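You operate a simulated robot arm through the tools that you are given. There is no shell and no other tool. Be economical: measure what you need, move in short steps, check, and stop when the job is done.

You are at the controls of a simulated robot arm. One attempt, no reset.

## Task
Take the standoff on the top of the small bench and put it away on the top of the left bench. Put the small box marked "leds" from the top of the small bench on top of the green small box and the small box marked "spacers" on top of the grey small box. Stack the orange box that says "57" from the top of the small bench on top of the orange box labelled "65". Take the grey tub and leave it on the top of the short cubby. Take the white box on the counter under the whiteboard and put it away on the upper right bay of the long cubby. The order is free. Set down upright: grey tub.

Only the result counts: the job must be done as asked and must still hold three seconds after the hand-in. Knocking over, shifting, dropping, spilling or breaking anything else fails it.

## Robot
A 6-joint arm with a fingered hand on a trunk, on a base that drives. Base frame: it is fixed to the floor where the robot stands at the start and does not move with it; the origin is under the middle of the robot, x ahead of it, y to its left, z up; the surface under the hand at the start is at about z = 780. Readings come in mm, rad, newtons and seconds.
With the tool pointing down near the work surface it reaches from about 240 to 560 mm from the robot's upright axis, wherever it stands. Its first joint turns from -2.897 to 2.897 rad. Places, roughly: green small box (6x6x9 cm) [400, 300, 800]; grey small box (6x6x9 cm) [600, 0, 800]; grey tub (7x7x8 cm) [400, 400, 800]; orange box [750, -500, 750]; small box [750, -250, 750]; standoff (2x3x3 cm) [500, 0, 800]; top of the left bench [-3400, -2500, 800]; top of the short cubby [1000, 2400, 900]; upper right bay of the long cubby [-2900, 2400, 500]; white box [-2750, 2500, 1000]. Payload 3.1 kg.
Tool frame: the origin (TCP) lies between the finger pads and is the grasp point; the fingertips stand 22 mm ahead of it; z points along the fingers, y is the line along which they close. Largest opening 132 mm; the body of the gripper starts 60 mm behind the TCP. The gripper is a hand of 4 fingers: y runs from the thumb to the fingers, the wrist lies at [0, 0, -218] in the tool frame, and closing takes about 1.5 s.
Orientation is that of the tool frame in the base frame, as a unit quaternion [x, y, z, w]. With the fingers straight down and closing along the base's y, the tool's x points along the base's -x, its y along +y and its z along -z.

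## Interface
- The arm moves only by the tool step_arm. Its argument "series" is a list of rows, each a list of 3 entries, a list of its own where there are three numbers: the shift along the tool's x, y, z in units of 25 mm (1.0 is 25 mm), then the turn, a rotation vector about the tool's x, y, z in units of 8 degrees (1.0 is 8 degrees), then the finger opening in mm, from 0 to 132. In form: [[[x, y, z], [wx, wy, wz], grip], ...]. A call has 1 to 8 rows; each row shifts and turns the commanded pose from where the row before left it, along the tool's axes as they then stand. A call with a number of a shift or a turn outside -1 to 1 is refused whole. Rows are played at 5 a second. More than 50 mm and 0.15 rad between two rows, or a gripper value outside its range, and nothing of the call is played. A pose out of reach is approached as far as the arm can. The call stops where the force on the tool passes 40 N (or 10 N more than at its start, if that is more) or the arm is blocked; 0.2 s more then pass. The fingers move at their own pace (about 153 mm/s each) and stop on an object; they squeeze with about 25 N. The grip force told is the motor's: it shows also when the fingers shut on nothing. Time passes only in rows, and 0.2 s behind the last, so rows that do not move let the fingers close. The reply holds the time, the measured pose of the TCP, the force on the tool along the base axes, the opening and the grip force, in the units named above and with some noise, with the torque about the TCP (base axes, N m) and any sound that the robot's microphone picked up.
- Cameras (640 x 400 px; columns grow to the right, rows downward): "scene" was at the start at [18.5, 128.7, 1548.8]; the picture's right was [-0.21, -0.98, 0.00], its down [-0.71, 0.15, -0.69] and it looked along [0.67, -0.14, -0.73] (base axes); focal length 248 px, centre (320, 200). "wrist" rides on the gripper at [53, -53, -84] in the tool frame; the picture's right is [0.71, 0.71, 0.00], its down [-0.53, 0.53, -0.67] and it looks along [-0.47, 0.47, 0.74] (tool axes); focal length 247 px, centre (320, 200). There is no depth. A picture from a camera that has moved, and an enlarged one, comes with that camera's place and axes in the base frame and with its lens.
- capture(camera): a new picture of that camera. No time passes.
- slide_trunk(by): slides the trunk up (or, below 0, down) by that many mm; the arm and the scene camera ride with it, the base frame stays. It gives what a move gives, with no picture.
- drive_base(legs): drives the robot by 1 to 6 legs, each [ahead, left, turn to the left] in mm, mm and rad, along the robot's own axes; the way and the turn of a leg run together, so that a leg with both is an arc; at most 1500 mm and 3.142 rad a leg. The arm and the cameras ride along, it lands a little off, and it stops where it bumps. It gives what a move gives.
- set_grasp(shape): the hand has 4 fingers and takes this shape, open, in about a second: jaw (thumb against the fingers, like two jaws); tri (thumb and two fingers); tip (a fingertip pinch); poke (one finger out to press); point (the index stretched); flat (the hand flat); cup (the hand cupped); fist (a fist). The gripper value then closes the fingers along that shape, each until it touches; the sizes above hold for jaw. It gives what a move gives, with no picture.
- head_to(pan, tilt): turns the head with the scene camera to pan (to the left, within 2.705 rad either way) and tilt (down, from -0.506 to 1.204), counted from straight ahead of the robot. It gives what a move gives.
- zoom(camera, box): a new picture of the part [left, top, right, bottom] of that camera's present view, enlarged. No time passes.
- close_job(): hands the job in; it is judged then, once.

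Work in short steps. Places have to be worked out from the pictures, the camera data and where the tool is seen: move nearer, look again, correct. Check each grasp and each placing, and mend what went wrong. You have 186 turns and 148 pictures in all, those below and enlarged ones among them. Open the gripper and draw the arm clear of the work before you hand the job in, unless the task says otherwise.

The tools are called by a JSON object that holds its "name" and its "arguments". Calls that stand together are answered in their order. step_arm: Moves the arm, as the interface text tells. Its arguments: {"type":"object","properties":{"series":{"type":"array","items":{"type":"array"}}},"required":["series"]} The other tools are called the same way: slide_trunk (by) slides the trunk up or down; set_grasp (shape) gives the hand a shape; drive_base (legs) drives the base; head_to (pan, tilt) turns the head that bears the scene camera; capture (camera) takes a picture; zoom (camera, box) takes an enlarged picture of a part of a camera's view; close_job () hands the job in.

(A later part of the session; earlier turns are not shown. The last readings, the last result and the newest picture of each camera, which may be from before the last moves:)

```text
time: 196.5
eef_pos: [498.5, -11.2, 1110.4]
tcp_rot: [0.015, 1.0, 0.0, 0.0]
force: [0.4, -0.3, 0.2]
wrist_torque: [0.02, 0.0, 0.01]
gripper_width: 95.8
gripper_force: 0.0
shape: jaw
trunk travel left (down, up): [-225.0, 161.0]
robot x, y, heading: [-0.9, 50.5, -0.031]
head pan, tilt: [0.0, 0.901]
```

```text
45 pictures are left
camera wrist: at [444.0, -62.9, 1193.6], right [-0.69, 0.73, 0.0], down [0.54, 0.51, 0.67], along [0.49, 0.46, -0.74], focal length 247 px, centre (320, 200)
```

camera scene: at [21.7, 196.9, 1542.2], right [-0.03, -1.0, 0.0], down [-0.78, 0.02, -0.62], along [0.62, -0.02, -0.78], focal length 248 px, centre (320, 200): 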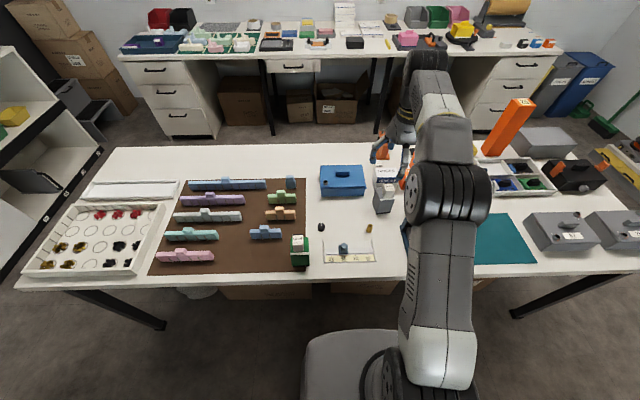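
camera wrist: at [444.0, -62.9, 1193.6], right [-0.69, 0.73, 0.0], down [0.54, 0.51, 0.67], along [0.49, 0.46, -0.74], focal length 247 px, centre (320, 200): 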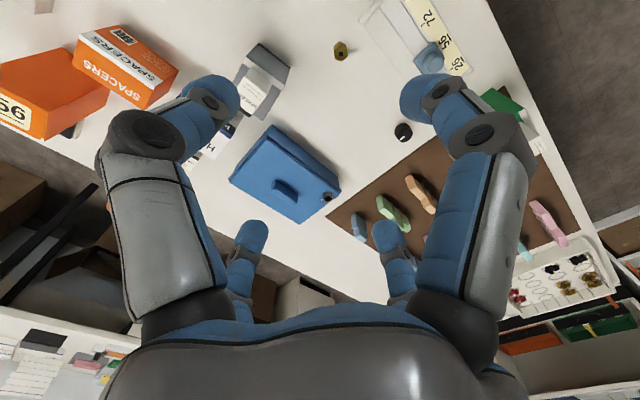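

All placed things still hold. Standoff approx (475,7); descend above it.

{"name": "step_arm", "arguments": {"series": [[[0.118, 0.086, 1], [0, 0, 0], 70], [[0.118, 0.086, 1], [0, 0, 0], 70], [[0.118, 0.086, 1], [0, 0, 0], 60], [[0.118, 0.086, 1], [0, 0, 0], 60], [[0.118, 0.086, 1], [0, 0, 0], 60], [[0.118, 0.086, 1], [0, 0, 0], 60], [[0.118, 0.086, 1], [0, 0, 0], 60], [[0.118, 0.086, 1], [0, 0, 0], 60]]}}

{"name": "zoom", "arguments": {"camera": "wrist", "box": [200, 20, 440, 180]}}

{"name": "zoom", "arguments": {"camera": "scene", "box": [330, 190, 410, 260]}}

```text
time: 198.3
eef_pos: [477.8, 4.8, 909.5]
tcp_rot: [0.015, 1.0, 0.001, -0.001]
force: [1.3, 0.3, 0.0]
wrist_torque: [0.0, 0.0, 0.0]
gripper_width: 60.6
gripper_force: 0.1
shape: jaw
trunk travel left (down, up): [-225.0, 161.0]
robot x, y, heading: [0.1, 53.4, -0.027]
head pan, tilt: [0.0, 0.901]
```

```text
2.50 times, centred on (320, 100) of wrist
camera zoom: at [423.9, -45.9, 992.9], right [-0.69, 0.73, 0.0], down [0.54, 0.51, 0.67], along [0.49, 0.46, -0.74], focal length 617 px, centre (320, 450)
```

zoom: 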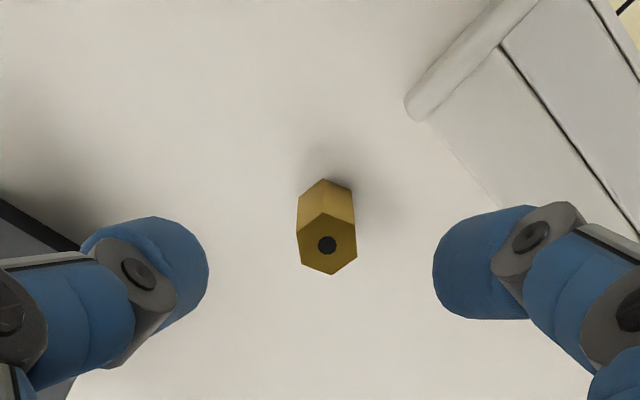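

```text
5.71 times, centred on (370, 225) of scene
camera zoom: at [22.1, 196.9, 1542.1], right [-0.03, -1.0, 0.0], down [-0.78, 0.02, -0.62], along [0.62, -0.02, -0.78], focal length 1418 px, centre (34, 57)
```

zoom: 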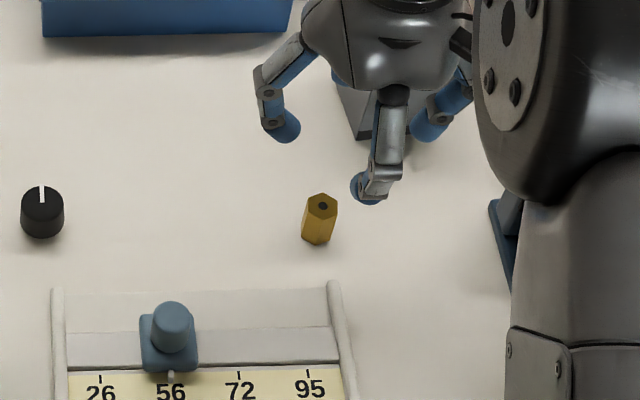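

Standoff at (480,9), top ≈811. Descend to z≈806 and close.

{"name": "step_arm", "arguments": {"series": [[[-0.07, 0.16, 1], [0, 0, 0], 60], [[0, 0, 1], [0, 0, 0], 60], [[0, 0, 1], [0, 0, 0], 60], [[0, 0, 0.8], [0, 0, 0], 60], [[0, 0, 0.3], [0, 0, 0], 60]]}}

{"name": "zoom", "arguments": {"camera": "wrist", "box": [200, 20, 440, 240]}}

```text
time: 199.5
eef_pos: [477.0, 9.2, 805.4]
tcp_rot: [0.015, 1.0, 0.0, 0.0]
force: [-1.3, -0.6, -0.2]
wrist_torque: [-0.01, 0.05, 0.01]
gripper_width: 60.6
gripper_force: 0.0
shape: jaw
trunk travel left (down, up): [-225.0, 161.0]
robot x, y, heading: [3.0, 51.1, -0.027]
head pan, tilt: [0.0, 0.901]
```

```text
1.82 times, centred on (320, 130) of wrist
camera zoom: at [423.5, -42.3, 890.5], right [-0.69, 0.73, 0.0], down [0.54, 0.51, 0.67], along [0.49, 0.46, -0.74], focal length 449 px, centre (320, 327)
```

zoom: 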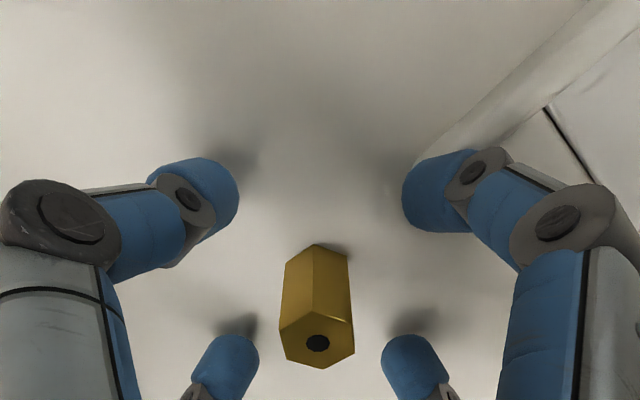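

Centred among the four fingers. Close and lift.

{"name": "step_arm", "arguments": {"series": [[[0, 0, 0], [0, 0, 0], 40], [[0, 0, 0], [0, 0, 0], 20], [[0, 0, 0], [0, 0, 0], 0], [[0, 0, 0], [0, 0, 0], 0], [[0, 0, 0], [0, 0, 0], 0], [[0, 0, 0], [0, 0, 0], 0], [[0, 0, 0], [0, 0, 0], 0]]}}

{"name": "step_arm", "arguments": {"series": [[[0, 0, -0.5], [0, 0, 0], 0], [[0, 0, -1], [0, 0, 0], 0], [[0, 0, -1], [0, 0, 0], 0], [[0, 0, -1], [0, 0, 0], 0]]}}

{"name": "zoom", "arguments": {"camera": "wrist", "box": [200, 20, 440, 240]}}

```text
time: 201.1
eef_pos: [478.7, 10.0, 806.3]
tcp_rot: [0.015, 1.0, 0.0, 0.0]
force: [0.4, 0.2, -0.3]
wrist_torque: [-0.01, -0.03, -0.02]
gripper_width: 12.7
gripper_force: 25.0
shape: jaw
trunk travel left (down, up): [-225.0, 161.0]
robot x, y, heading: [1.1, 56.4, -0.031]
head pan, tilt: [0.0, 0.901]
```

```text
time: 202.1
eef_pos: [476.2, 10.5, 896.3]
tcp_rot: [0.015, 1.0, 0.001, 0.001]
force: [0.2, 0.1, -0.1]
wrist_torque: [0.0, 0.0, -0.05]
gripper_width: 12.8
gripper_force: 24.9
shape: jaw
trunk travel left (down, up): [-225.0, 161.0]
robot x, y, heading: [3.9, 48.5, -0.029]
head pan, tilt: [0.0, 0.901]
```

```text
1.82 times, centred on (320, 130) of wrist
camera zoom: at [421.3, -41.3, 980.1], right [-0.69, 0.73, 0.0], down [0.54, 0.51, 0.67], along [0.49, 0.46, -0.74], focal length 449 px, centre (320, 327)
```

zoom: 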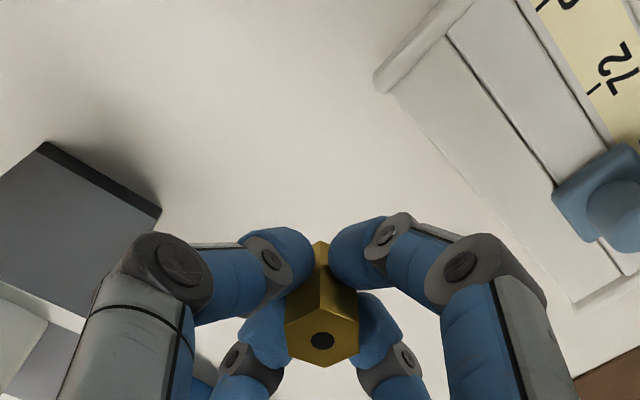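

Standoff held. Raise, then drive to the open area at (0,-1400) and turn to face the left bench.

{"name": "step_arm", "arguments": {"series": [[[0, 0, -1], [0, 0, 0], 0], [[0, 0, -1], [0, 0, 0], 0], [[0, 0, -1], [0, 0, 0], 0], [[0.5, 0, -1], [0, 0, 0], 0], [[0.5, 0, -1], [0, 0, 0], 0], [[0.5, 0, -1], [0, 0, 0], 0], [[0.5, 0, -1], [0, 0, 0], 0], [[0.5, 0, -1], [0, 0, 0], 0]]}}

{"name": "drive_base", "arguments": {"legs": [[-20, 0, 0.03], [0, -1380, 0], [0, 0, -2.5]]}}

{"name": "head_to", "arguments": {"pan": 0.0, "tilt": 0.4}}

{"name": "capture", "arguments": {"camera": "scene"}}

```text
time: 203.9
eef_pos: [413.5, 12.9, 1094.0]
tcp_rot: [0.015, 1.0, 0.001, -0.001]
force: [0.6, -0.5, 0.0]
wrist_torque: [0.0, -0.01, 0.01]
gripper_width: 12.7
gripper_force: 25.1
shape: jaw
trunk travel left (down, up): [-225.0, 161.0]
robot x, y, heading: [-1.0, 52.1, -0.027]
head pan, tilt: [0.0, 0.901]
```

```text
time: 217.1
eef_pos: [-362.3, -1550.0, 1095.1]
tcp_rot: [0.951, 0.31, 0.0, 0.0]
force: [-1.0, 0.7, -0.2]
wrist_torque: [0.0, 0.0, -0.02]
gripper_width: 12.8
gripper_force: 24.7
shape: jaw
trunk travel left (down, up): [-225.0, 161.0]
robot x, y, heading: [-9.1, -1327.3, -2.511]
head pan, tilt: [0.0, 0.901]
```

```text
time: 218.1
eef_pos: [-363.4, -1548.4, 1095.1]
tcp_rot: [0.951, 0.309, 0.0, 0.0]
force: [0.4, 0.5, 0.4]
wrist_torque: [0.0, 0.0, 0.01]
gripper_width: 12.4
gripper_force: 24.8
shape: jaw
trunk travel left (down, up): [-225.0, 161.0]
robot x, y, heading: [-9.5, -1327.1, -2.511]
head pan, tilt: [0.0, 0.4]
```

```text
40 pictures are left
camera scene: at [49.0, -1468.6, 1585.0], right [-0.59, 0.81, 0.0], down [0.32, 0.23, -0.92], along [-0.74, -0.54, -0.39], focal length 248 px, centre (320, 200)
```

scene: 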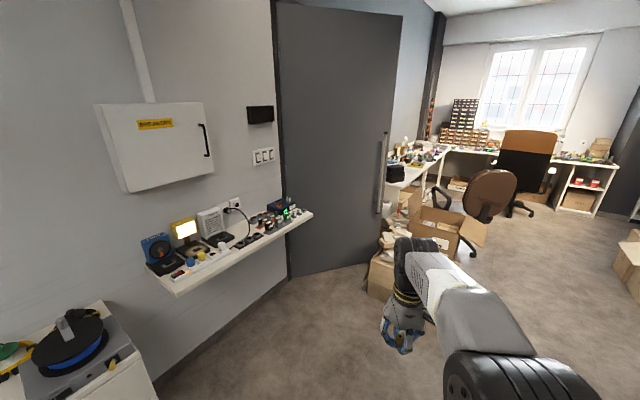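

Bench edge runs near y≈−2200 from x≈−2300 to −4200; chair and boxes stand before its near end. I drive to about (−1500,−1150) and look again.

{"name": "drive_base", "arguments": {"legs": [[0, 0, -0.74], [1450, 0, 0]]}}

{"name": "head_to", "arguments": {"pan": 0.25, "tilt": 0.45}}

{"name": "capture", "arguments": {"camera": "scene"}}

```text
time: 227.0
eef_pos: [-1811.8, -1108.7, 1093.9]
tcp_rot: [0.999, -0.048, 0.0, 0.001]
force: [-0.6, -0.1, -0.4]
wrist_torque: [0.02, 0.0, 0.02]
gripper_width: 12.7
gripper_force: 24.9
shape: jaw
trunk travel left (down, up): [-225.0, 161.0]
robot x, y, heading: [-1404.0, -1176.6, 3.044]
head pan, tilt: [0.0, 0.4]
```

```text
time: 227.8
eef_pos: [-1812.0, -1108.1, 1094.3]
tcp_rot: [0.999, -0.048, -0.001, 0.0]
force: [0.3, -0.7, 0.0]
wrist_torque: [0.0, 0.04, -0.03]
gripper_width: 12.5
gripper_force: 25.3
shape: jaw
trunk travel left (down, up): [-225.0, 161.0]
robot x, y, heading: [-1403.0, -1174.1, 3.043]
head pan, tilt: [0.25, 0.45]
```

```text
39 pictures are left
camera scene: at [-1448.1, -1344.1, 1580.5], right [-0.15, 0.99, 0.0], down [0.43, 0.07, -0.9], along [-0.89, -0.14, -0.44], focal length 248 px, centre (320, 200)
```

scene: 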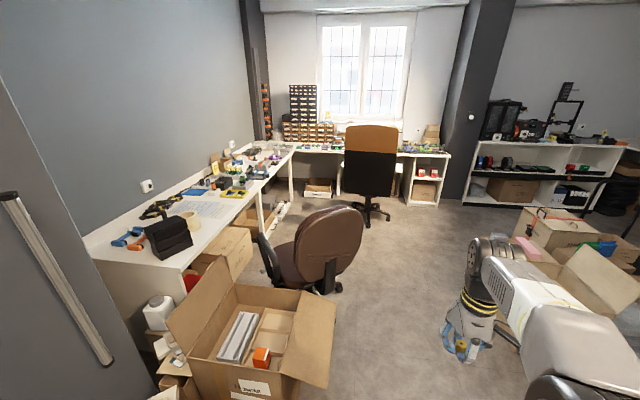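

Bench near end is blocked by a box and a brown chair; the stretch x≈−3200…−3800 seems accessible. I drive to about (−2600,−850) and look.

{"name": "drive_base", "arguments": {"legs": [[1200, -230, 0.05]]}}

{"name": "head_to", "arguments": {"pan": 0.65, "tilt": 0.65}}

{"name": "capture", "arguments": {"camera": "scene"}}

```text
time: 233.8
eef_pos: [-2965.1, -830.9, 1094.4]
tcp_rot: [1.0, -0.014, -0.001, 0.0]
force: [0.5, -0.3, 0.4]
wrist_torque: [0.0, -0.03, -0.03]
gripper_width: 12.8
gripper_force: 25.0
shape: jaw
trunk travel left (down, up): [-225.0, 161.0]
robot x, y, heading: [-2550.1, -871.2, 3.119]
head pan, tilt: [0.25, 0.45]
```

```text
time: 234.7
eef_pos: [-2964.9, -831.8, 1094.0]
tcp_rot: [1.0, -0.013, 0.0, 0.0]
force: [-0.3, 0.9, 0.1]
wrist_torque: [0.0, -0.02, -0.02]
gripper_width: 12.7
gripper_force: 25.2
shape: jaw
trunk travel left (down, up): [-225.0, 161.0]
robot x, y, heading: [-2552.8, -868.2, 3.112]
head pan, tilt: [0.649, 0.649]
```

```text
38 pictures are left
camera scene: at [-2567.1, -1072.5, 1562.7], right [-0.58, 0.81, 0.0], down [0.49, 0.35, -0.8], along [-0.65, -0.46, -0.6], focal length 248 px, centre (320, 200)
```

scene: 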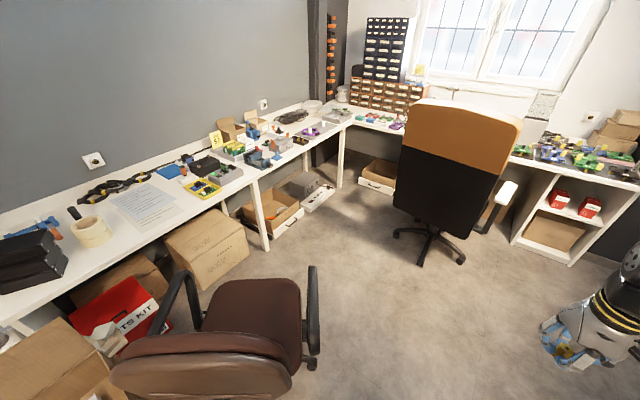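

Good view of the bench. Zoom on the reachable stretch of its top to find a bare spot.

{"name": "zoom", "arguments": {"camera": "scene", "box": [150, 90, 350, 240]}}

```text
2.67 times, centred on (250, 165) of scene
camera zoom: at [-2567.1, -1072.5, 1562.7], right [-0.58, 0.81, 0.0], down [0.49, 0.35, -0.8], along [-0.65, -0.46, -0.6], focal length 662 px, centre (507, 293)
```

zoom: 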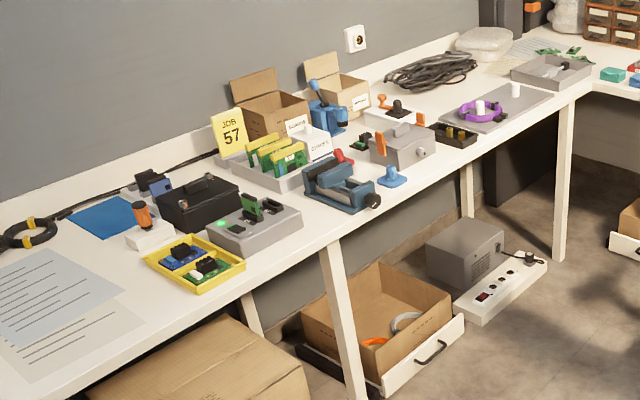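

Candidate bare spot on the bench: ≈(−3340,−2140) between the grey device and the vise. Drive to (−3470,−845), turn left, check clearance.

{"name": "drive_base", "arguments": {"legs": [[920, 0, 0.03], [0, 0, 1.57]]}}

{"name": "head_to", "arguments": {"pan": 0.15, "tilt": 0.7}}

{"name": "capture", "arguments": {"camera": "scene"}}

```text
time: 243.5
eef_pos: [-3514.9, -1283.2, 1093.6]
tcp_rot: [0.694, 0.72, 0.0, 0.0]
force: [0.7, 0.4, 0.1]
wrist_torque: [0.0, -0.01, -0.01]
gripper_width: 12.0
gripper_force: 25.1
shape: jaw
trunk travel left (down, up): [-225.0, 161.0]
robot x, y, heading: [-3502.7, -869.9, -1.54]
head pan, tilt: [0.649, 0.649]
```

```text
time: 244.4
eef_pos: [-3515.2, -1283.6, 1094.1]
tcp_rot: [0.694, 0.72, -0.001, 0.0]
force: [-0.3, -0.5, -0.5]
wrist_torque: [0.02, -0.05, -0.02]
gripper_width: 12.4
gripper_force: 25.3
shape: jaw
trunk travel left (down, up): [-225.0, 161.0]
robot x, y, heading: [-3501.1, -869.0, -1.535]
head pan, tilt: [0.15, 0.7]
```

```text
36 pictures are left
camera scene: at [-3341.3, -888.0, 1558.3], right [-0.98, -0.19, 0.0], down [-0.12, 0.63, -0.76], along [0.14, -0.75, -0.64], focal length 248 px, centre (320, 200)
```

scene: 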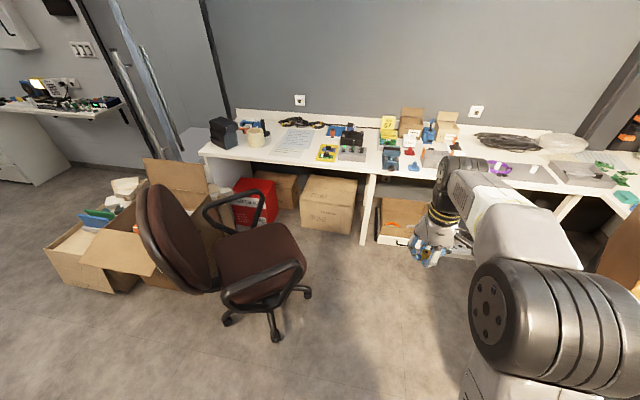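

Clearances fine (chair x>−3165, robot edge −3240). Advance toward the bench.

{"name": "drive_base", "arguments": {"legs": [[0, 0, -0.034], [770, 0, 0]]}}

{"name": "head_to", "arguments": {"pan": 0.1, "tilt": 0.8}}

{"name": "capture", "arguments": {"camera": "scene"}}

{"name": "capture", "arguments": {"camera": "wrist"}}

```text
time: 248.8
eef_pos: [-3517.6, -2020.6, 1093.3]
tcp_rot: [0.702, 0.713, -0.001, 0.0]
force: [-0.5, 0.3, 0.1]
wrist_torque: [0.02, 0.0, 0.01]
gripper_width: 12.1
gripper_force: 25.3
shape: jaw
trunk travel left (down, up): [-225.0, 161.0]
robot x, y, heading: [-3496.2, -1607.2, -1.557]
head pan, tilt: [0.15, 0.7]
```

```text
time: 249.5
eef_pos: [-3517.5, -2019.5, 1093.6]
tcp_rot: [0.702, 0.712, -0.001, 0.0]
force: [-0.3, 0.1, -0.3]
wrist_torque: [-0.01, 0.01, 0.0]
gripper_width: 12.4
gripper_force: 25.6
shape: jaw
trunk travel left (down, up): [-225.0, 161.0]
robot x, y, heading: [-3496.9, -1607.6, -1.556]
head pan, tilt: [0.099, 0.799]
```

```text
35 pictures are left
camera scene: at [-3339.9, -1625.1, 1550.1], right [-0.99, -0.11, 0.0], down [-0.08, 0.71, -0.7], along [0.08, -0.69, -0.72], focal length 248 px, centre (320, 200)
```

scene: 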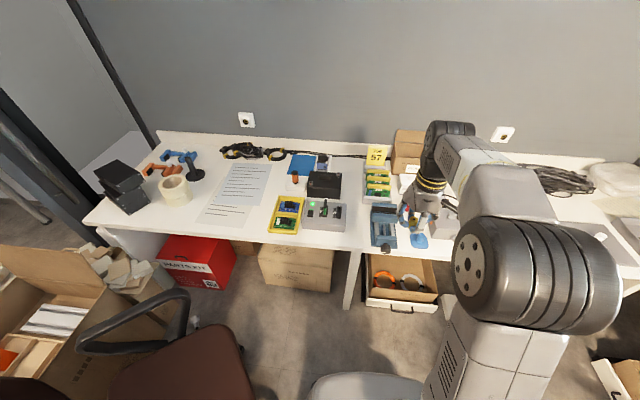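

```text
34 pictures are left
camera wrist: at [-3571.3, -1967.1, 1178.4], right [0.7, 0.72, 0.0], down [0.53, -0.52, 0.67], along [0.48, -0.46, -0.74], focal length 247 px, centre (320, 200)
```

wrist: 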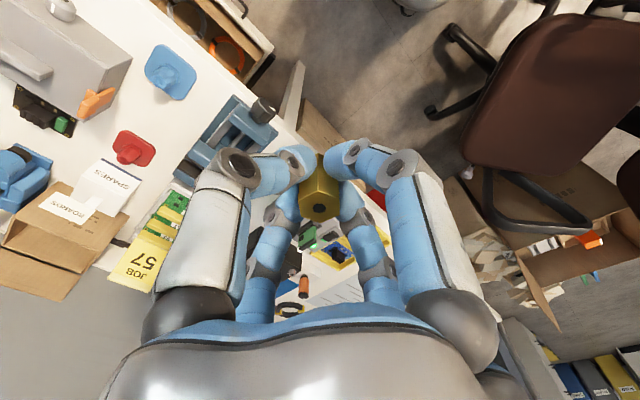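

Zoom on the gap between grey device and vise.

{"name": "zoom", "arguments": {"camera": "scene", "box": [310, 180, 430, 270]}}

```text
4.44 times, centred on (370, 225) of scene
camera zoom: at [-3339.9, -1625.1, 1550.1], right [-0.99, -0.11, 0.0], down [-0.08, 0.71, -0.7], along [0.08, -0.69, -0.72], focal length 1102 px, centre (98, 89)
```

zoom: 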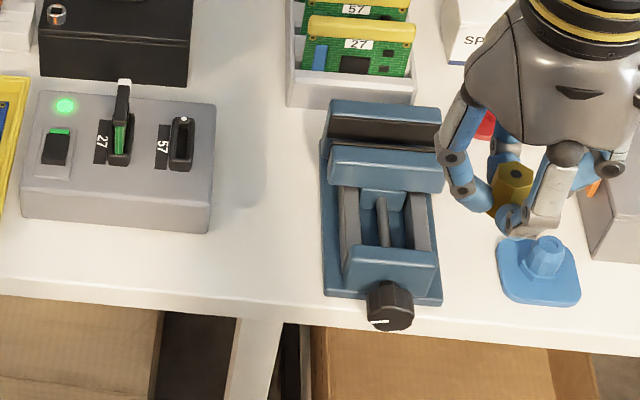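

Wide bare spot centred near (−3416,−2185). Advance 80 mm, then move the hand over it.

{"name": "drive_base", "arguments": {"legs": [[80, 0, 0]]}}

{"name": "step_arm", "arguments": {"series": [[[-0.4, 0.5, 0.7], [0, 0, 0], 0], [[-0.4, 0.5, 0.7], [0, 0, 0], 0], [[-0.4, 0.5, 0.7], [0, 0, 0], 0], [[-0.4, 0.5, 0.7], [0, 0, 0], 0], [[-0.4, 0.5, 0.7], [0, 0, 0], 0], [[-0.4, 0.5, 0.7], [0, 0, 0], 0], [[-0.4, 0.5, 0.7], [0, 0, 0], 0], [[-0.4, 0.5, 0.7], [0, 0, 0], 0]]}}

{"name": "capture", "arguments": {"camera": "wrist"}}

{"name": "zoom", "arguments": {"camera": "scene", "box": [310, 180, 430, 270]}}

```text
time: 250.6
eef_pos: [-3515.8, -2099.2, 1094.5]
tcp_rot: [0.701, 0.713, 0.0, -0.001]
force: [0.4, -0.3, -0.7]
wrist_torque: [0.04, 0.02, -0.03]
gripper_width: 12.3
gripper_force: 24.9
shape: jaw
trunk travel left (down, up): [-225.0, 161.0]
robot x, y, heading: [-3492.2, -1679.6, -1.556]
head pan, tilt: [0.099, 0.799]
```

```text
time: 252.4
eef_pos: [-3414.4, -2176.0, 953.0]
tcp_rot: [0.702, 0.712, -0.001, 0.0]
force: [0.0, -0.5, 0.0]
wrist_torque: [0.01, 0.0, -0.01]
gripper_width: 12.3
gripper_force: 24.6
shape: jaw
trunk travel left (down, up): [-225.0, 161.0]
robot x, y, heading: [-3495.3, -1684.5, -1.56]
head pan, tilt: [0.099, 0.799]
```

```text
32 pictures are left
camera wrist: at [-3467.7, -2123.6, 1036.6], right [0.7, 0.72, 0.0], down [0.53, -0.52, 0.67], along [0.48, -0.46, -0.74], focal length 247 px, centre (320, 200)
```

wrist: 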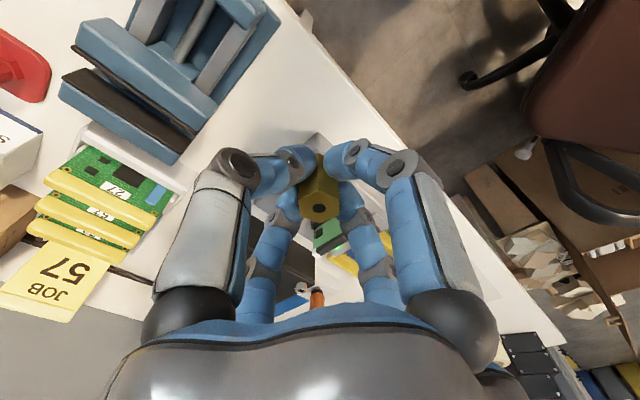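

```text
4.44 times, centred on (370, 225) of scene
camera zoom: at [-3338.4, -1703.7, 1550.0], right [-0.99, -0.11, 0.0], down [-0.08, 0.71, -0.7], along [0.08, -0.69, -0.72], focal length 1102 px, centre (98, 89)
```

zoom: 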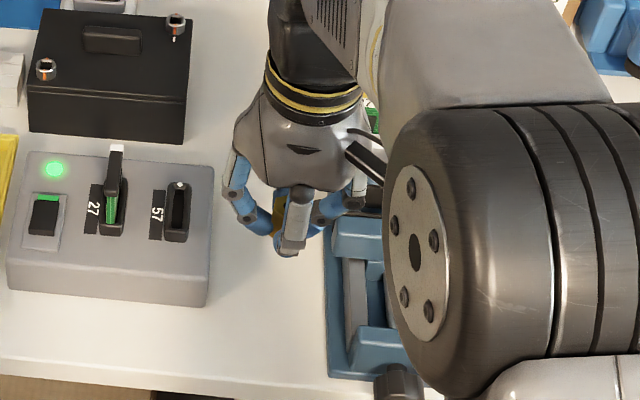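

Centred in the gap. Descend to ~835, then finely to contact.

{"name": "step_arm", "arguments": {"series": [[[0, 0, 1], [0, 0, 0], 0], [[0, 0, 1], [0, 0, 0], 0], [[0, 0, 1], [0, 0, 0], 0], [[0, 0, 0.9], [0, 0, 0], 0], [[0, 0, 0.5], [0, 0, 0], 0], [[0, 0, 0.2], [0, 0, 0], 0]]}}

{"name": "zoom", "arguments": {"camera": "scene", "box": [310, 180, 430, 270]}}

```text
time: 253.8
eef_pos: [-3413.6, -2175.4, 841.8]
tcp_rot: [0.701, 0.713, -0.001, -0.001]
force: [-0.5, 0.4, 0.3]
wrist_torque: [-0.02, -0.02, 0.0]
gripper_width: 12.1
gripper_force: 24.9
shape: jaw
trunk travel left (down, up): [-225.0, 161.0]
robot x, y, heading: [-3496.7, -1682.1, -1.553]
head pan, tilt: [0.099, 0.799]
```

```text
4.44 times, centred on (370, 225) of scene
camera zoom: at [-3338.8, -1703.1, 1550.0], right [-0.99, -0.11, 0.0], down [-0.08, 0.71, -0.7], along [0.08, -0.69, -0.72], focal length 1102 px, centre (98, 89)
```

zoom: 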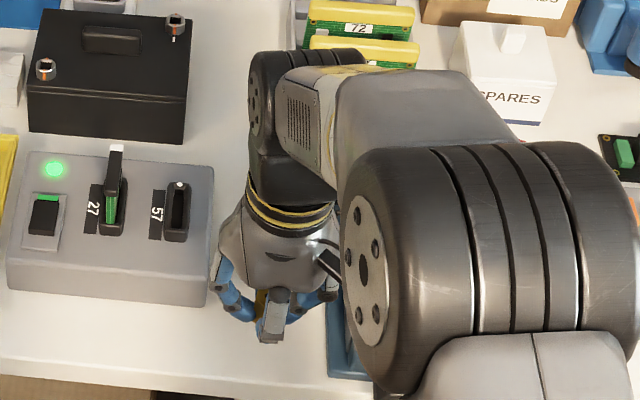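

Shift 4 mm away from the device and descend in small steps.

{"name": "step_arm", "arguments": {"series": [[[0, -0.16, 0.2], [0, 0, 0], 0], [[0, 0, 0.2], [0, 0, 0], 0], [[0, 0, 0.15], [0, 0, 0], 0], [[0, 0, 0.1], [0, 0, 0], 0]]}}

{"name": "step_arm", "arguments": {"series": [[[0, 0, 0.15], [0, 0, 0], 0], [[0, 0, 0.1], [0, 0, 0], 0], [[0, 0, 0.1], [0, 0, 0], 0]]}}

```text
time: 254.8
eef_pos: [-3419.8, -2174.9, 823.7]
tcp_rot: [0.702, 0.712, 0.0, 0.001]
force: [0.5, 0.1, 0.2]
wrist_torque: [-0.01, -0.01, 0.01]
gripper_width: 12.4
gripper_force: 24.6
shape: jaw
trunk travel left (down, up): [-225.0, 161.0]
robot x, y, heading: [-3492.7, -1680.9, -1.555]
head pan, tilt: [0.099, 0.799]
```

```text
time: 255.6
eef_pos: [-3418.9, -2174.9, 813.8]
tcp_rot: [0.702, 0.712, 0.0, 0.001]
force: [0.3, -0.7, 0.2]
wrist_torque: [-0.01, 0.01, 0.03]
gripper_width: 12.4
gripper_force: 24.6
shape: jaw
trunk travel left (down, up): [-225.0, 161.0]
robot x, y, heading: [-3495.6, -1681.4, -1.555]
head pan, tilt: [0.099, 0.799]
```

{"name": "step_arm", "arguments": {"series": [[[0, 0, 0.1], [0, 0, 0], 0], [[0, 0, 0.1], [0, 0, 0], 0]]}}

{"name": "step_arm", "arguments": {"series": [[[0, 0, 0.1], [0, 0, 0], 0], [[0, 0, 0.1], [0, 0, 0], 0]]}}

```text
time: 256.2
eef_pos: [-3419.6, -2176.6, 809.0]
tcp_rot: [0.701, 0.713, 0.0, 0.001]
force: [0.7, -0.1, -0.4]
wrist_torque: [0.02, 0.01, 0.0]
gripper_width: 12.5
gripper_force: 25.3
shape: jaw
trunk travel left (down, up): [-225.0, 161.0]
robot x, y, heading: [-3493.5, -1680.7, -1.554]
head pan, tilt: [0.099, 0.799]
```

```text
time: 256.8
eef_pos: [-3419.5, -2176.1, 804.6]
tcp_rot: [0.701, 0.713, -0.001, 0.0]
force: [-0.8, -0.4, -0.1]
wrist_torque: [-0.03, 0.01, 0.02]
gripper_width: 12.2
gripper_force: 25.2
shape: jaw
trunk travel left (down, up): [-225.0, 161.0]
robot x, y, heading: [-3497.3, -1688.1, -1.556]
head pan, tilt: [0.099, 0.799]
```

{"name": "step_arm", "arguments": {"series": [[[0, 0, 0.1], [0, 0, 0], 0], [[0, 0, 0.1], [0, 0, 0], 0]]}}

{"name": "zoom", "arguments": {"camera": "wrist", "box": [240, 100, 420, 240]}}

```text
time: 257.4
eef_pos: [-3419.5, -2178.1, 798.0]
tcp_rot: [0.701, 0.713, 0.0, 0.0]
force: [0.0, -0.7, 0.8]
wrist_torque: [0.02, -0.01, 0.0]
gripper_width: 12.3
gripper_force: 24.8
shape: jaw
trunk travel left (down, up): [-225.0, 161.0]
robot x, y, heading: [-3498.1, -1683.7, -1.555]
head pan, tilt: [0.099, 0.799]
```

```text
2.86 times, centred on (330, 170) of wrist
camera zoom: at [-3472.7, -2123.9, 882.4], right [0.7, 0.72, 0.0], down [0.53, -0.52, 0.67], along [0.48, -0.47, -0.74], focal length 706 px, centre (291, 286)
```

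zoom: 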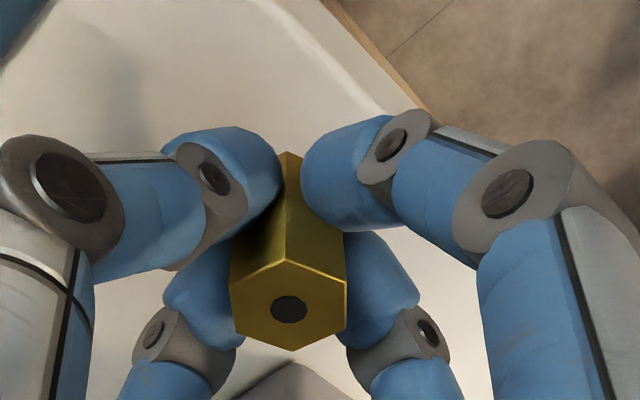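

Surface still below (shadows still detached). Continue down.

{"name": "step_arm", "arguments": {"series": [[[0, 0, 0.12], [0, 0, 0], 0], [[0, 0, 0.12], [0, 0, 0], 0], [[0, 0, 0.1], [0, 0, 0], 0]]}}

{"name": "step_arm", "arguments": {"series": [[[0, 0, 0.12], [0, 0, 0], 0], [[0, 0, 0.12], [0, 0, 0], 0]]}}

{"name": "step_arm", "arguments": {"series": [[[0, 0, 0.12], [0, 0, 0], 0], [[0, 0, 0.12], [0, 0, 0], 0]]}}

```text
time: 258.2
eef_pos: [-3420.6, -2176.3, 790.1]
tcp_rot: [0.701, 0.713, 0.0, 0.0]
force: [-1.2, -0.2, -0.8]
wrist_torque: [0.01, 0.0, -0.03]
gripper_width: 12.4
gripper_force: 24.9
shape: jaw
trunk travel left (down, up): [-225.0, 161.0]
robot x, y, heading: [-3495.4, -1683.7, -1.551]
head pan, tilt: [0.099, 0.799]
```

```text
time: 258.8
eef_pos: [-3419.6, -2174.8, 786.6]
tcp_rot: [0.701, 0.713, 0.001, 0.0]
force: [-0.1, 0.0, -0.2]
wrist_torque: [0.01, 0.01, 0.03]
gripper_width: 12.1
gripper_force: 24.3
shape: jaw
trunk travel left (down, up): [-225.0, 161.0]
robot x, y, heading: [-3492.1, -1682.0, -1.555]
head pan, tilt: [0.099, 0.799]
```

```text
time: 259.4
eef_pos: [-3419.8, -2175.8, 778.0]
tcp_rot: [0.702, 0.713, 0.0, 0.0]
force: [0.6, 0.1, -0.4]
wrist_torque: [0.0, -0.01, 0.02]
gripper_width: 12.4
gripper_force: 25.0
shape: jaw
trunk travel left (down, up): [-225.0, 161.0]
robot x, y, heading: [-3492.7, -1683.3, -1.551]
head pan, tilt: [0.099, 0.799]
```

Triangulating the bench edge suggests the surface at ~730. Continue descending.

{"name": "step_arm", "arguments": {"series": [[[0, 0, 0.15], [0, 0, 0], 0], [[0, 0, 0.15], [0, 0, 0], 0], [[0, 0, 0.1], [0, 0, 0], 0]]}}

{"name": "step_arm", "arguments": {"series": [[[0, 0, 0.12], [0, 0, 0], 0], [[0, 0, 0.12], [0, 0, 0], 0]]}}

{"name": "step_arm", "arguments": {"series": [[[0, 0, 0.1], [0, 0, 0], 0], [[0, 0, 0.1], [0, 0, 0], 0]]}}

{"name": "zoom", "arguments": {"camera": "wrist", "box": [240, 100, 420, 240]}}

```text
time: 260.2
eef_pos: [-3419.1, -2177.9, 773.3]
tcp_rot: [0.702, 0.712, -0.003, 0.004]
force: [-1.5, 0.3, 39.6]
wrist_torque: [-0.09, 0.01, 0.03]
gripper_width: 13.6
gripper_force: 25.2
shape: jaw
trunk travel left (down, up): [-225.0, 161.0]
robot x, y, heading: [-3497.0, -1681.7, -1.557]
head pan, tilt: [0.099, 0.799]
```

```text
time: 260.6
eef_pos: [-3418.7, -2179.0, 773.1]
tcp_rot: [0.702, 0.712, -0.005, 0.006]
force: [-1.7, 6.2, 28.6]
wrist_torque: [0.07, 0.05, -0.05]
gripper_width: 14.4
gripper_force: 24.9
shape: jaw
trunk travel left (down, up): [-225.0, 161.0]
robot x, y, heading: [-3494.4, -1682.6, -1.56]
head pan, tilt: [0.099, 0.799]
stopped in row 2: the force on the tool passed its limit at 50 N (the readings are from after the stop); the commanded pose is now the measured one
```

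```text
time: 261.1
eef_pos: [-3419.0, -2181.3, 773.2]
tcp_rot: [0.702, 0.712, -0.008, 0.009]
force: [-0.4, 4.7, 24.2]
wrist_torque: [0.05, 0.03, -0.01]
gripper_width: 14.0
gripper_force: 24.7
shape: jaw
trunk travel left (down, up): [-225.0, 161.0]
robot x, y, heading: [-3496.2, -1684.6, -1.552]
head pan, tilt: [0.099, 0.799]
stopped in row 2: the force on the tool passed its limit at 44 N (the readings are from after the stop); the commanded pose is now the measured one
```

```text
2.86 times, centred on (330, 170) of wrist
camera zoom: at [-3472.4, -2127.5, 856.1], right [0.7, 0.72, -0.01], down [0.53, -0.5, 0.68], along [0.48, -0.48, -0.73], focal length 706 px, centre (291, 286)
```

zoom: 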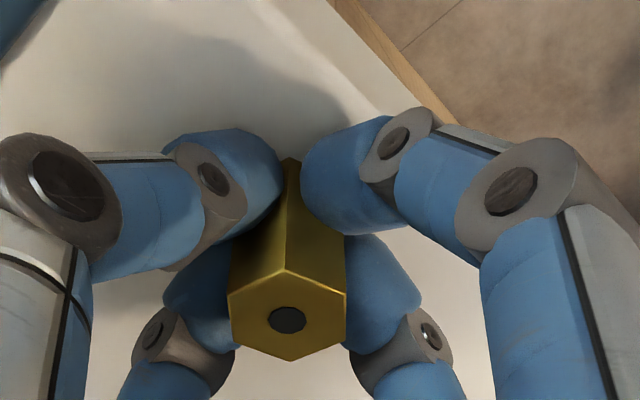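

Contact (surface ≈749). Relax 2 mm up, then open gently to 44 and rise.

{"name": "step_arm", "arguments": {"series": [[[0, 0, -0.08], [0, 0, 0], 0], [[0, 0, 0], [0, 0, 0], 0]]}}

{"name": "step_arm", "arguments": {"series": [[[0, 0, 0], [0, 0, 0], 18], [[0, 0, 0], [0, 0, 0], 24], [[0, 0, 0], [0, 0, 0], 32], [[0, 0, 0], [0, 0, 0], 40], [[0, 0, 0], [0, 0, 0], 44]]}}

{"name": "zoom", "arguments": {"camera": "wrist", "box": [240, 100, 420, 240]}}

```text
time: 261.7
eef_pos: [-3419.2, -2181.0, 774.0]
tcp_rot: [0.702, 0.712, -0.007, 0.007]
force: [-0.4, -0.6, 21.5]
wrist_torque: [0.04, 0.03, 0.0]
gripper_width: 14.0
gripper_force: 24.9
shape: jaw
trunk travel left (down, up): [-225.0, 161.0]
robot x, y, heading: [-3497.4, -1683.0, -1.555]
head pan, tilt: [0.099, 0.799]
```

```text
time: 262.9
eef_pos: [-3419.4, -2180.9, 771.4]
tcp_rot: [0.702, 0.712, -0.005, 0.006]
force: [-0.5, 0.2, 5.9]
wrist_torque: [-0.01, 0.03, -0.04]
gripper_width: 42.8
gripper_force: 0.1
shape: jaw
trunk travel left (down, up): [-225.0, 161.0]
robot x, y, heading: [-3493.3, -1685.4, -1.554]
head pan, tilt: [0.099, 0.799]
```

```text
2.86 times, centred on (330, 170) of wrist
camera zoom: at [-3472.0, -2127.7, 854.7], right [0.7, 0.72, -0.01], down [0.53, -0.51, 0.68], along [0.48, -0.48, -0.74], focal length 706 px, centre (291, 286)
```

zoom: 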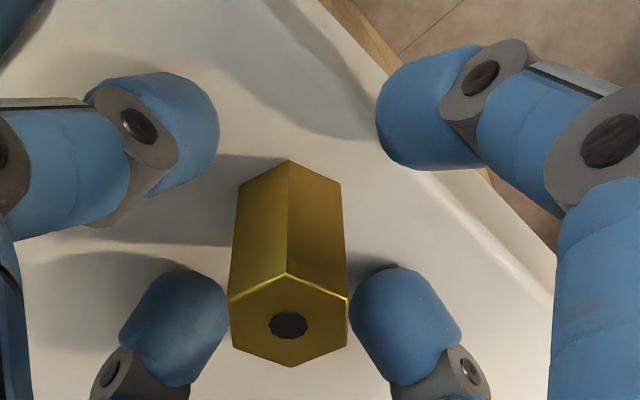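

Standoff stands. Rise straight up.

{"name": "step_arm", "arguments": {"series": [[[0, 0, -0.3], [0, 0, 0], 46], [[0, 0, -0.8], [0, 0, 0], 46], [[0, 0, -1], [0, 0, 0], 46], [[0, 0, -1], [0, 0, 0], 46], [[0, 0, -1], [0, 0, 0], 46], [[0, 0, -1], [0, 0, 0], 46], [[0, 0, -1], [0, 0, 0], 46], [[0, 0, -1], [0, 0, 0], 46]]}}

{"name": "step_arm", "arguments": {"series": [[[0.5, 0, -1], [0, 0, 0], 46], [[0.5, 0, -1], [0, 0, 0], 46], [[0.5, 0, -1], [0, 0, 0], 46], [[0.5, 0, -1], [0, 0, 0], 46], [[0.5, 0, -1], [0, 0, 0], 46], [[0.5, 0, -1], [0, 0, 0], 46]]}}

{"name": "zoom", "arguments": {"camera": "scene", "box": [290, 160, 430, 270]}}

```text
time: 264.7
eef_pos: [-3418.8, -2180.4, 946.9]
tcp_rot: [0.702, 0.712, -0.005, 0.007]
force: [-0.6, 0.0, -0.5]
wrist_torque: [-0.01, 0.0, -0.02]
gripper_width: 45.7
gripper_force: 0.1
shape: jaw
trunk travel left (down, up): [-225.0, 161.0]
robot x, y, heading: [-3495.7, -1680.7, -1.554]
head pan, tilt: [0.099, 0.799]
```

```text
time: 266.1
eef_pos: [-3421.7, -2102.4, 1097.3]
tcp_rot: [0.701, 0.713, -0.005, 0.007]
force: [-0.5, 0.6, -0.2]
wrist_torque: [-0.03, 0.0, 0.02]
gripper_width: 45.6
gripper_force: 0.0
shape: jaw
trunk travel left (down, up): [-225.0, 161.0]
robot x, y, heading: [-3495.8, -1683.6, -1.551]
head pan, tilt: [0.099, 0.799]
```

```text
3.64 times, centred on (360, 215) of scene
camera zoom: at [-3338.9, -1702.2, 1550.0], right [-0.99, -0.11, 0.0], down [-0.08, 0.71, -0.7], along [0.08, -0.69, -0.72], focal length 902 px, centre (174, 146)
```

zoom: 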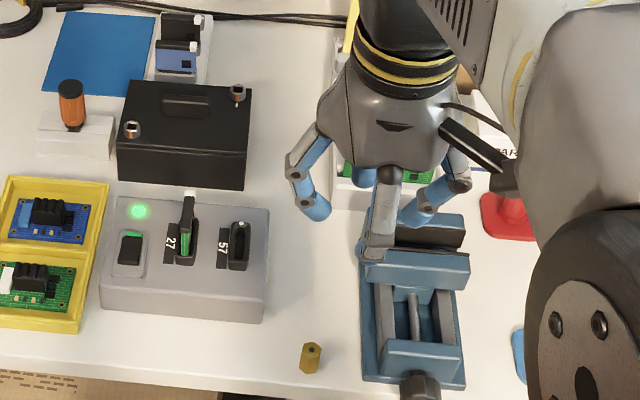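

Standoff done. Back away from the bench and turn to face +y to look for a way to the long cubby.

{"name": "drive_base", "arguments": {"legs": [[-800, 0, 0], [0, 0, 3.1]]}}

{"name": "head_to", "arguments": {"pan": 0.0, "tilt": 0.4}}

{"name": "capture", "arguments": {"camera": "scene"}}

```text
time: 277.7
eef_pos: [-3568.6, -447.8, 1096.0]
tcp_rot: [-0.705, 0.709, 0.007, 0.005]
force: [-0.9, 0.6, -0.3]
wrist_torque: [0.0, 0.0, -0.02]
gripper_width: 45.7
gripper_force: 0.0
shape: jaw
trunk travel left (down, up): [-225.0, 161.0]
robot x, y, heading: [-3507.2, -868.0, 1.57]
head pan, tilt: [0.099, 0.799]
```

```text
time: 278.6
eef_pos: [-3569.1, -446.6, 1096.4]
tcp_rot: [-0.706, 0.709, 0.006, 0.005]
force: [0.9, 0.0, 0.6]
wrist_torque: [-0.01, -0.01, 0.0]
gripper_width: 45.8
gripper_force: 0.0
shape: jaw
trunk travel left (down, up): [-225.0, 161.0]
robot x, y, heading: [-3504.4, -871.2, 1.568]
head pan, tilt: [0.0, 0.4]
```

```text
25 pictures are left
camera scene: at [-3651.6, -838.4, 1585.0], right [1.0, -0.01, 0.0], down [0.0, -0.39, -0.92], along [0.0, 0.92, -0.39], focal length 248 px, centre (320, 200)
```

scene: 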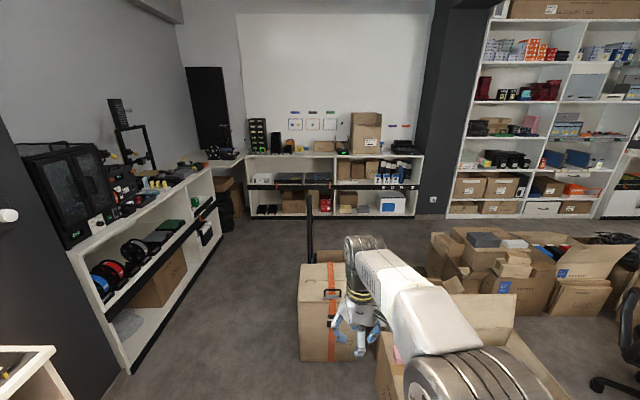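

The long cubby is straight ahead, with a clear corridor on its left (x −4900…−3800). Zoom on the counter and the bays.

{"name": "zoom", "arguments": {"camera": "scene", "box": [320, 100, 440, 220]}}

```text
3.33 times, centred on (380, 160) of scene
camera zoom: at [-3651.6, -838.4, 1585.0], right [1.0, -0.01, 0.0], down [0.0, -0.39, -0.92], along [0.0, 0.92, -0.39], focal length 827 px, centre (120, 333)
```

zoom: 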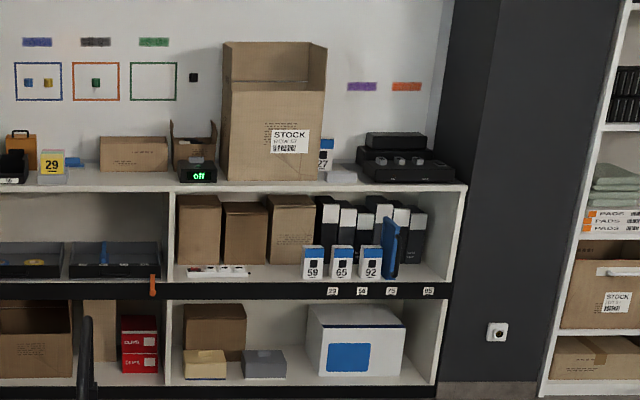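

The white box with "27" stands on the counter near (−2790,2450). I take the left corridor: diagonal past the chair, then up, stopping to check.

{"name": "drive_base", "arguments": {"legs": [[250, 350, 0], [350, 350, 0], [1200, 0, 0]]}}

{"name": "head_to", "arguments": {"pan": -0.6, "tilt": 0.5}}

{"name": "capture", "arguments": {"camera": "scene"}}

```text
time: 289.3
eef_pos: [-4245.6, 1334.2, 1096.6]
tcp_rot: [-0.701, 0.713, 0.007, 0.006]
force: [-0.2, 0.2, 0.3]
wrist_torque: [0.02, 0.01, -0.04]
gripper_width: 45.6
gripper_force: 0.0
shape: jaw
trunk travel left (down, up): [-225.0, 161.0]
robot x, y, heading: [-4189.0, 912.8, 1.556]
head pan, tilt: [0.0, 0.4]
```

```text
time: 290.3
eef_pos: [-4246.8, 1335.2, 1096.0]
tcp_rot: [-0.701, 0.713, 0.007, 0.006]
force: [0.3, 0.4, 0.3]
wrist_torque: [0.0, -0.01, 0.0]
gripper_width: 45.5
gripper_force: 0.1
shape: jaw
trunk travel left (down, up): [-225.0, 161.0]
robot x, y, heading: [-4186.4, 913.5, 1.554]
head pan, tilt: [-0.6, 0.499]
```

```text
23 pictures are left
camera scene: at [-4282.8, 926.6, 1576.0], right [0.82, -0.58, 0.0], down [-0.28, -0.39, -0.88], along [0.51, 0.72, -0.48], focal length 248 px, centre (320, 200)
```

scene: 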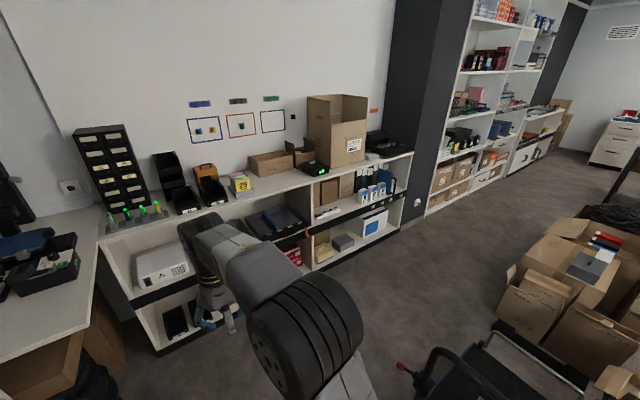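

Aisle in front of the cubby is clear. Continue ahead 760, then right ~1400 to face the white box.

{"name": "drive_base", "arguments": {"legs": [[760, 0, 0.015], [0, -1360, 0]]}}

{"name": "head_to", "arguments": {"pan": -0.2, "tilt": 0.55}}

{"name": "capture", "arguments": {"camera": "scene"}}

```text
time: 300.9
eef_pos: [-2872.8, 2091.5, 1097.3]
tcp_rot: [-0.694, 0.72, 0.006, 0.005]
force: [1.0, 0.5, 0.1]
wrist_torque: [0.01, 0.01, 0.01]
gripper_width: 45.3
gripper_force: 0.1
shape: jaw
trunk travel left (down, up): [-225.0, 161.0]
robot x, y, heading: [-2823.7, 1667.1, 1.533]
head pan, tilt: [-0.6, 0.499]
```

```text
time: 301.8
eef_pos: [-2871.6, 2091.8, 1097.5]
tcp_rot: [-0.694, 0.72, 0.007, 0.006]
force: [-0.2, 0.8, 0.5]
wrist_torque: [0.0, -0.01, 0.0]
gripper_width: 46.0
gripper_force: 0.1
shape: jaw
trunk travel left (down, up): [-225.0, 161.0]
robot x, y, heading: [-2818.8, 1664.2, 1.529]
head pan, tilt: [-0.201, 0.55]
```

```text
22 pictures are left
camera scene: at [-2950.8, 1698.3, 1571.4], right [0.97, -0.24, 0.0], down [-0.12, -0.51, -0.85], along [0.2, 0.83, -0.52], focal length 248 px, centre (320, 200)
```

scene: 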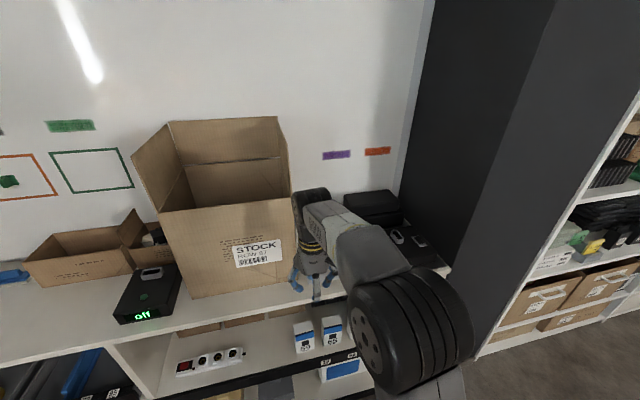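

Straighten the small tool tilt and swing the hand to the right to see the white box.

{"name": "step_arm", "arguments": {"series": [[[0.4, -1, -0.3], [0, 0.13, 0], 90], [[0.4, -1, -0.3], [0, 0, 0], 90], [[0.4, -1, 0], [0, 0, 0], 90], [[0.4, -1, 0], [0, 0, 0], 90], [[0.2, -1, 0], [0, 0, 0], 90], [[0.2, -1, 0], [0, 0, 0], 90], [[0, -1, 0], [0, 0, 0], 90], [[0, -1, 0], [0, 0, 0], 90]]}}

{"name": "capture", "arguments": {"camera": "scene"}}

```text
time: 303.6
eef_pos: [-2674.7, 2035.3, 1110.9]
tcp_rot: [-0.694, 0.72, 0.0, -0.001]
force: [-0.1, -0.2, 0.1]
wrist_torque: [0.0, 0.0, 0.0]
gripper_width: 89.4
gripper_force: 0.1
shape: jaw
trunk travel left (down, up): [-225.0, 161.0]
robot x, y, heading: [-2822.4, 1667.6, 1.532]
head pan, tilt: [-0.201, 0.55]
```

```text
21 pictures are left
camera scene: at [-2950.3, 1698.3, 1571.5], right [0.97, -0.24, 0.0], down [-0.12, -0.51, -0.85], along [0.2, 0.83, -0.52], focal length 248 px, centre (320, 200)
```

scene: 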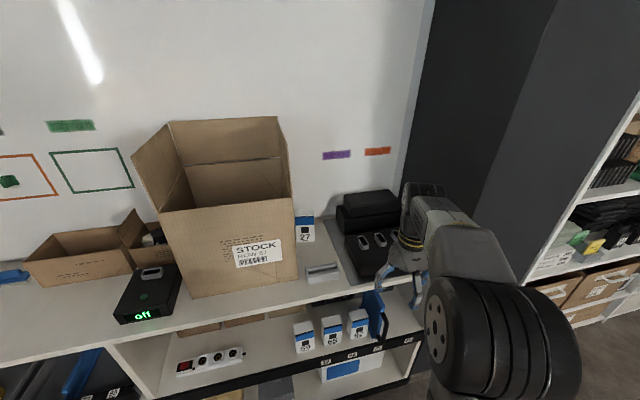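

White box "27" is visible right of the STOCK carton. Zoom on it and the bay.

{"name": "zoom", "arguments": {"camera": "scene", "box": [270, 200, 410, 290]}}

{"name": "zoom", "arguments": {"camera": "scene", "box": [160, 270, 430, 400]}}

```text
4.44 times, centred on (340, 245) of scene
camera zoom: at [-2950.3, 1698.3, 1571.5], right [0.97, -0.24, 0.0], down [-0.12, -0.51, -0.85], along [0.2, 0.83, -0.52], focal length 1102 px, centre (231, 0)
```

zoom: 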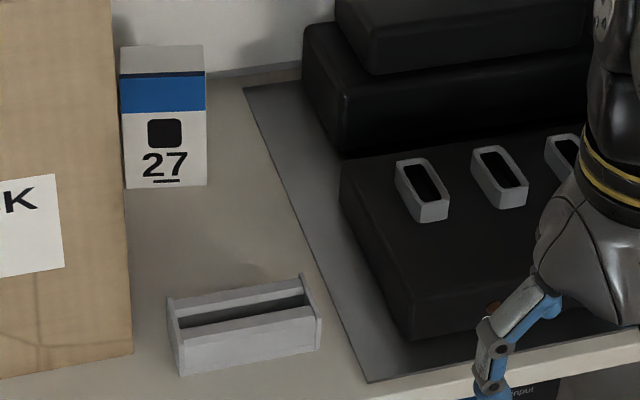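

```text
2.37 times, centred on (295, 335) of scene
camera zoom: at [-2950.3, 1698.3, 1571.5], right [0.97, -0.24, 0.0], down [-0.12, -0.51, -0.85], along [0.2, 0.83, -0.52], focal length 588 px, centre (379, -120)
```

zoom: 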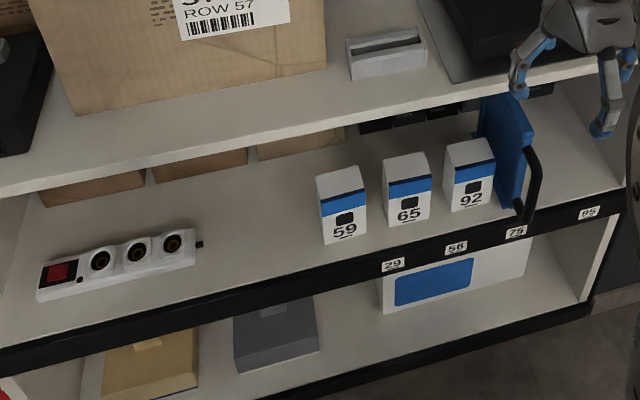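

The box (≈77×45×129) stands at about (−2820,2494), ~23 mm from the carton. I try the "tip" shape to see whether only two fingers oppose.

{"name": "set_grasp", "arguments": {"shape": "tip"}}

{"name": "capture", "arguments": {"camera": "wrist"}}

```text
time: 304.5
eef_pos: [-2675.2, 2035.2, 1110.7]
tcp_rot: [-0.694, 0.72, 0.0, -0.001]
force: [0.8, 0.3, 1.0]
wrist_torque: [0.01, -0.01, 0.0]
gripper_width: 131.9
gripper_force: 0.0
shape: tip
trunk travel left (down, up): [-225.0, 161.0]
robot x, y, heading: [-2825.5, 1668.3, 1.528]
head pan, tilt: [-0.201, 0.55]
```

```text
18 pictures are left
camera wrist: at [-2623.4, 1980.1, 1195.1], right [-0.73, -0.68, 0.0], down [-0.51, 0.55, 0.67], along [-0.46, 0.49, -0.74], focal length 247 px, centre (320, 200)
```

wrist: 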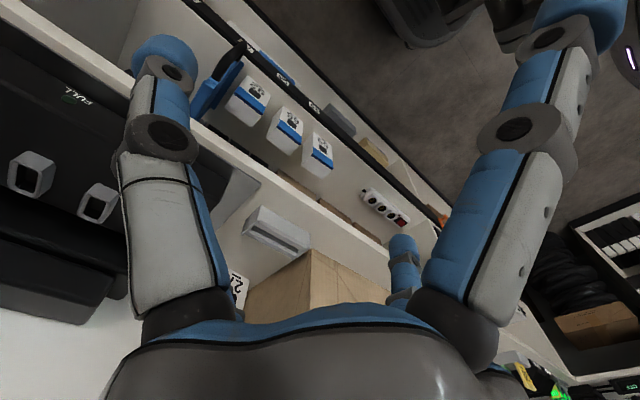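

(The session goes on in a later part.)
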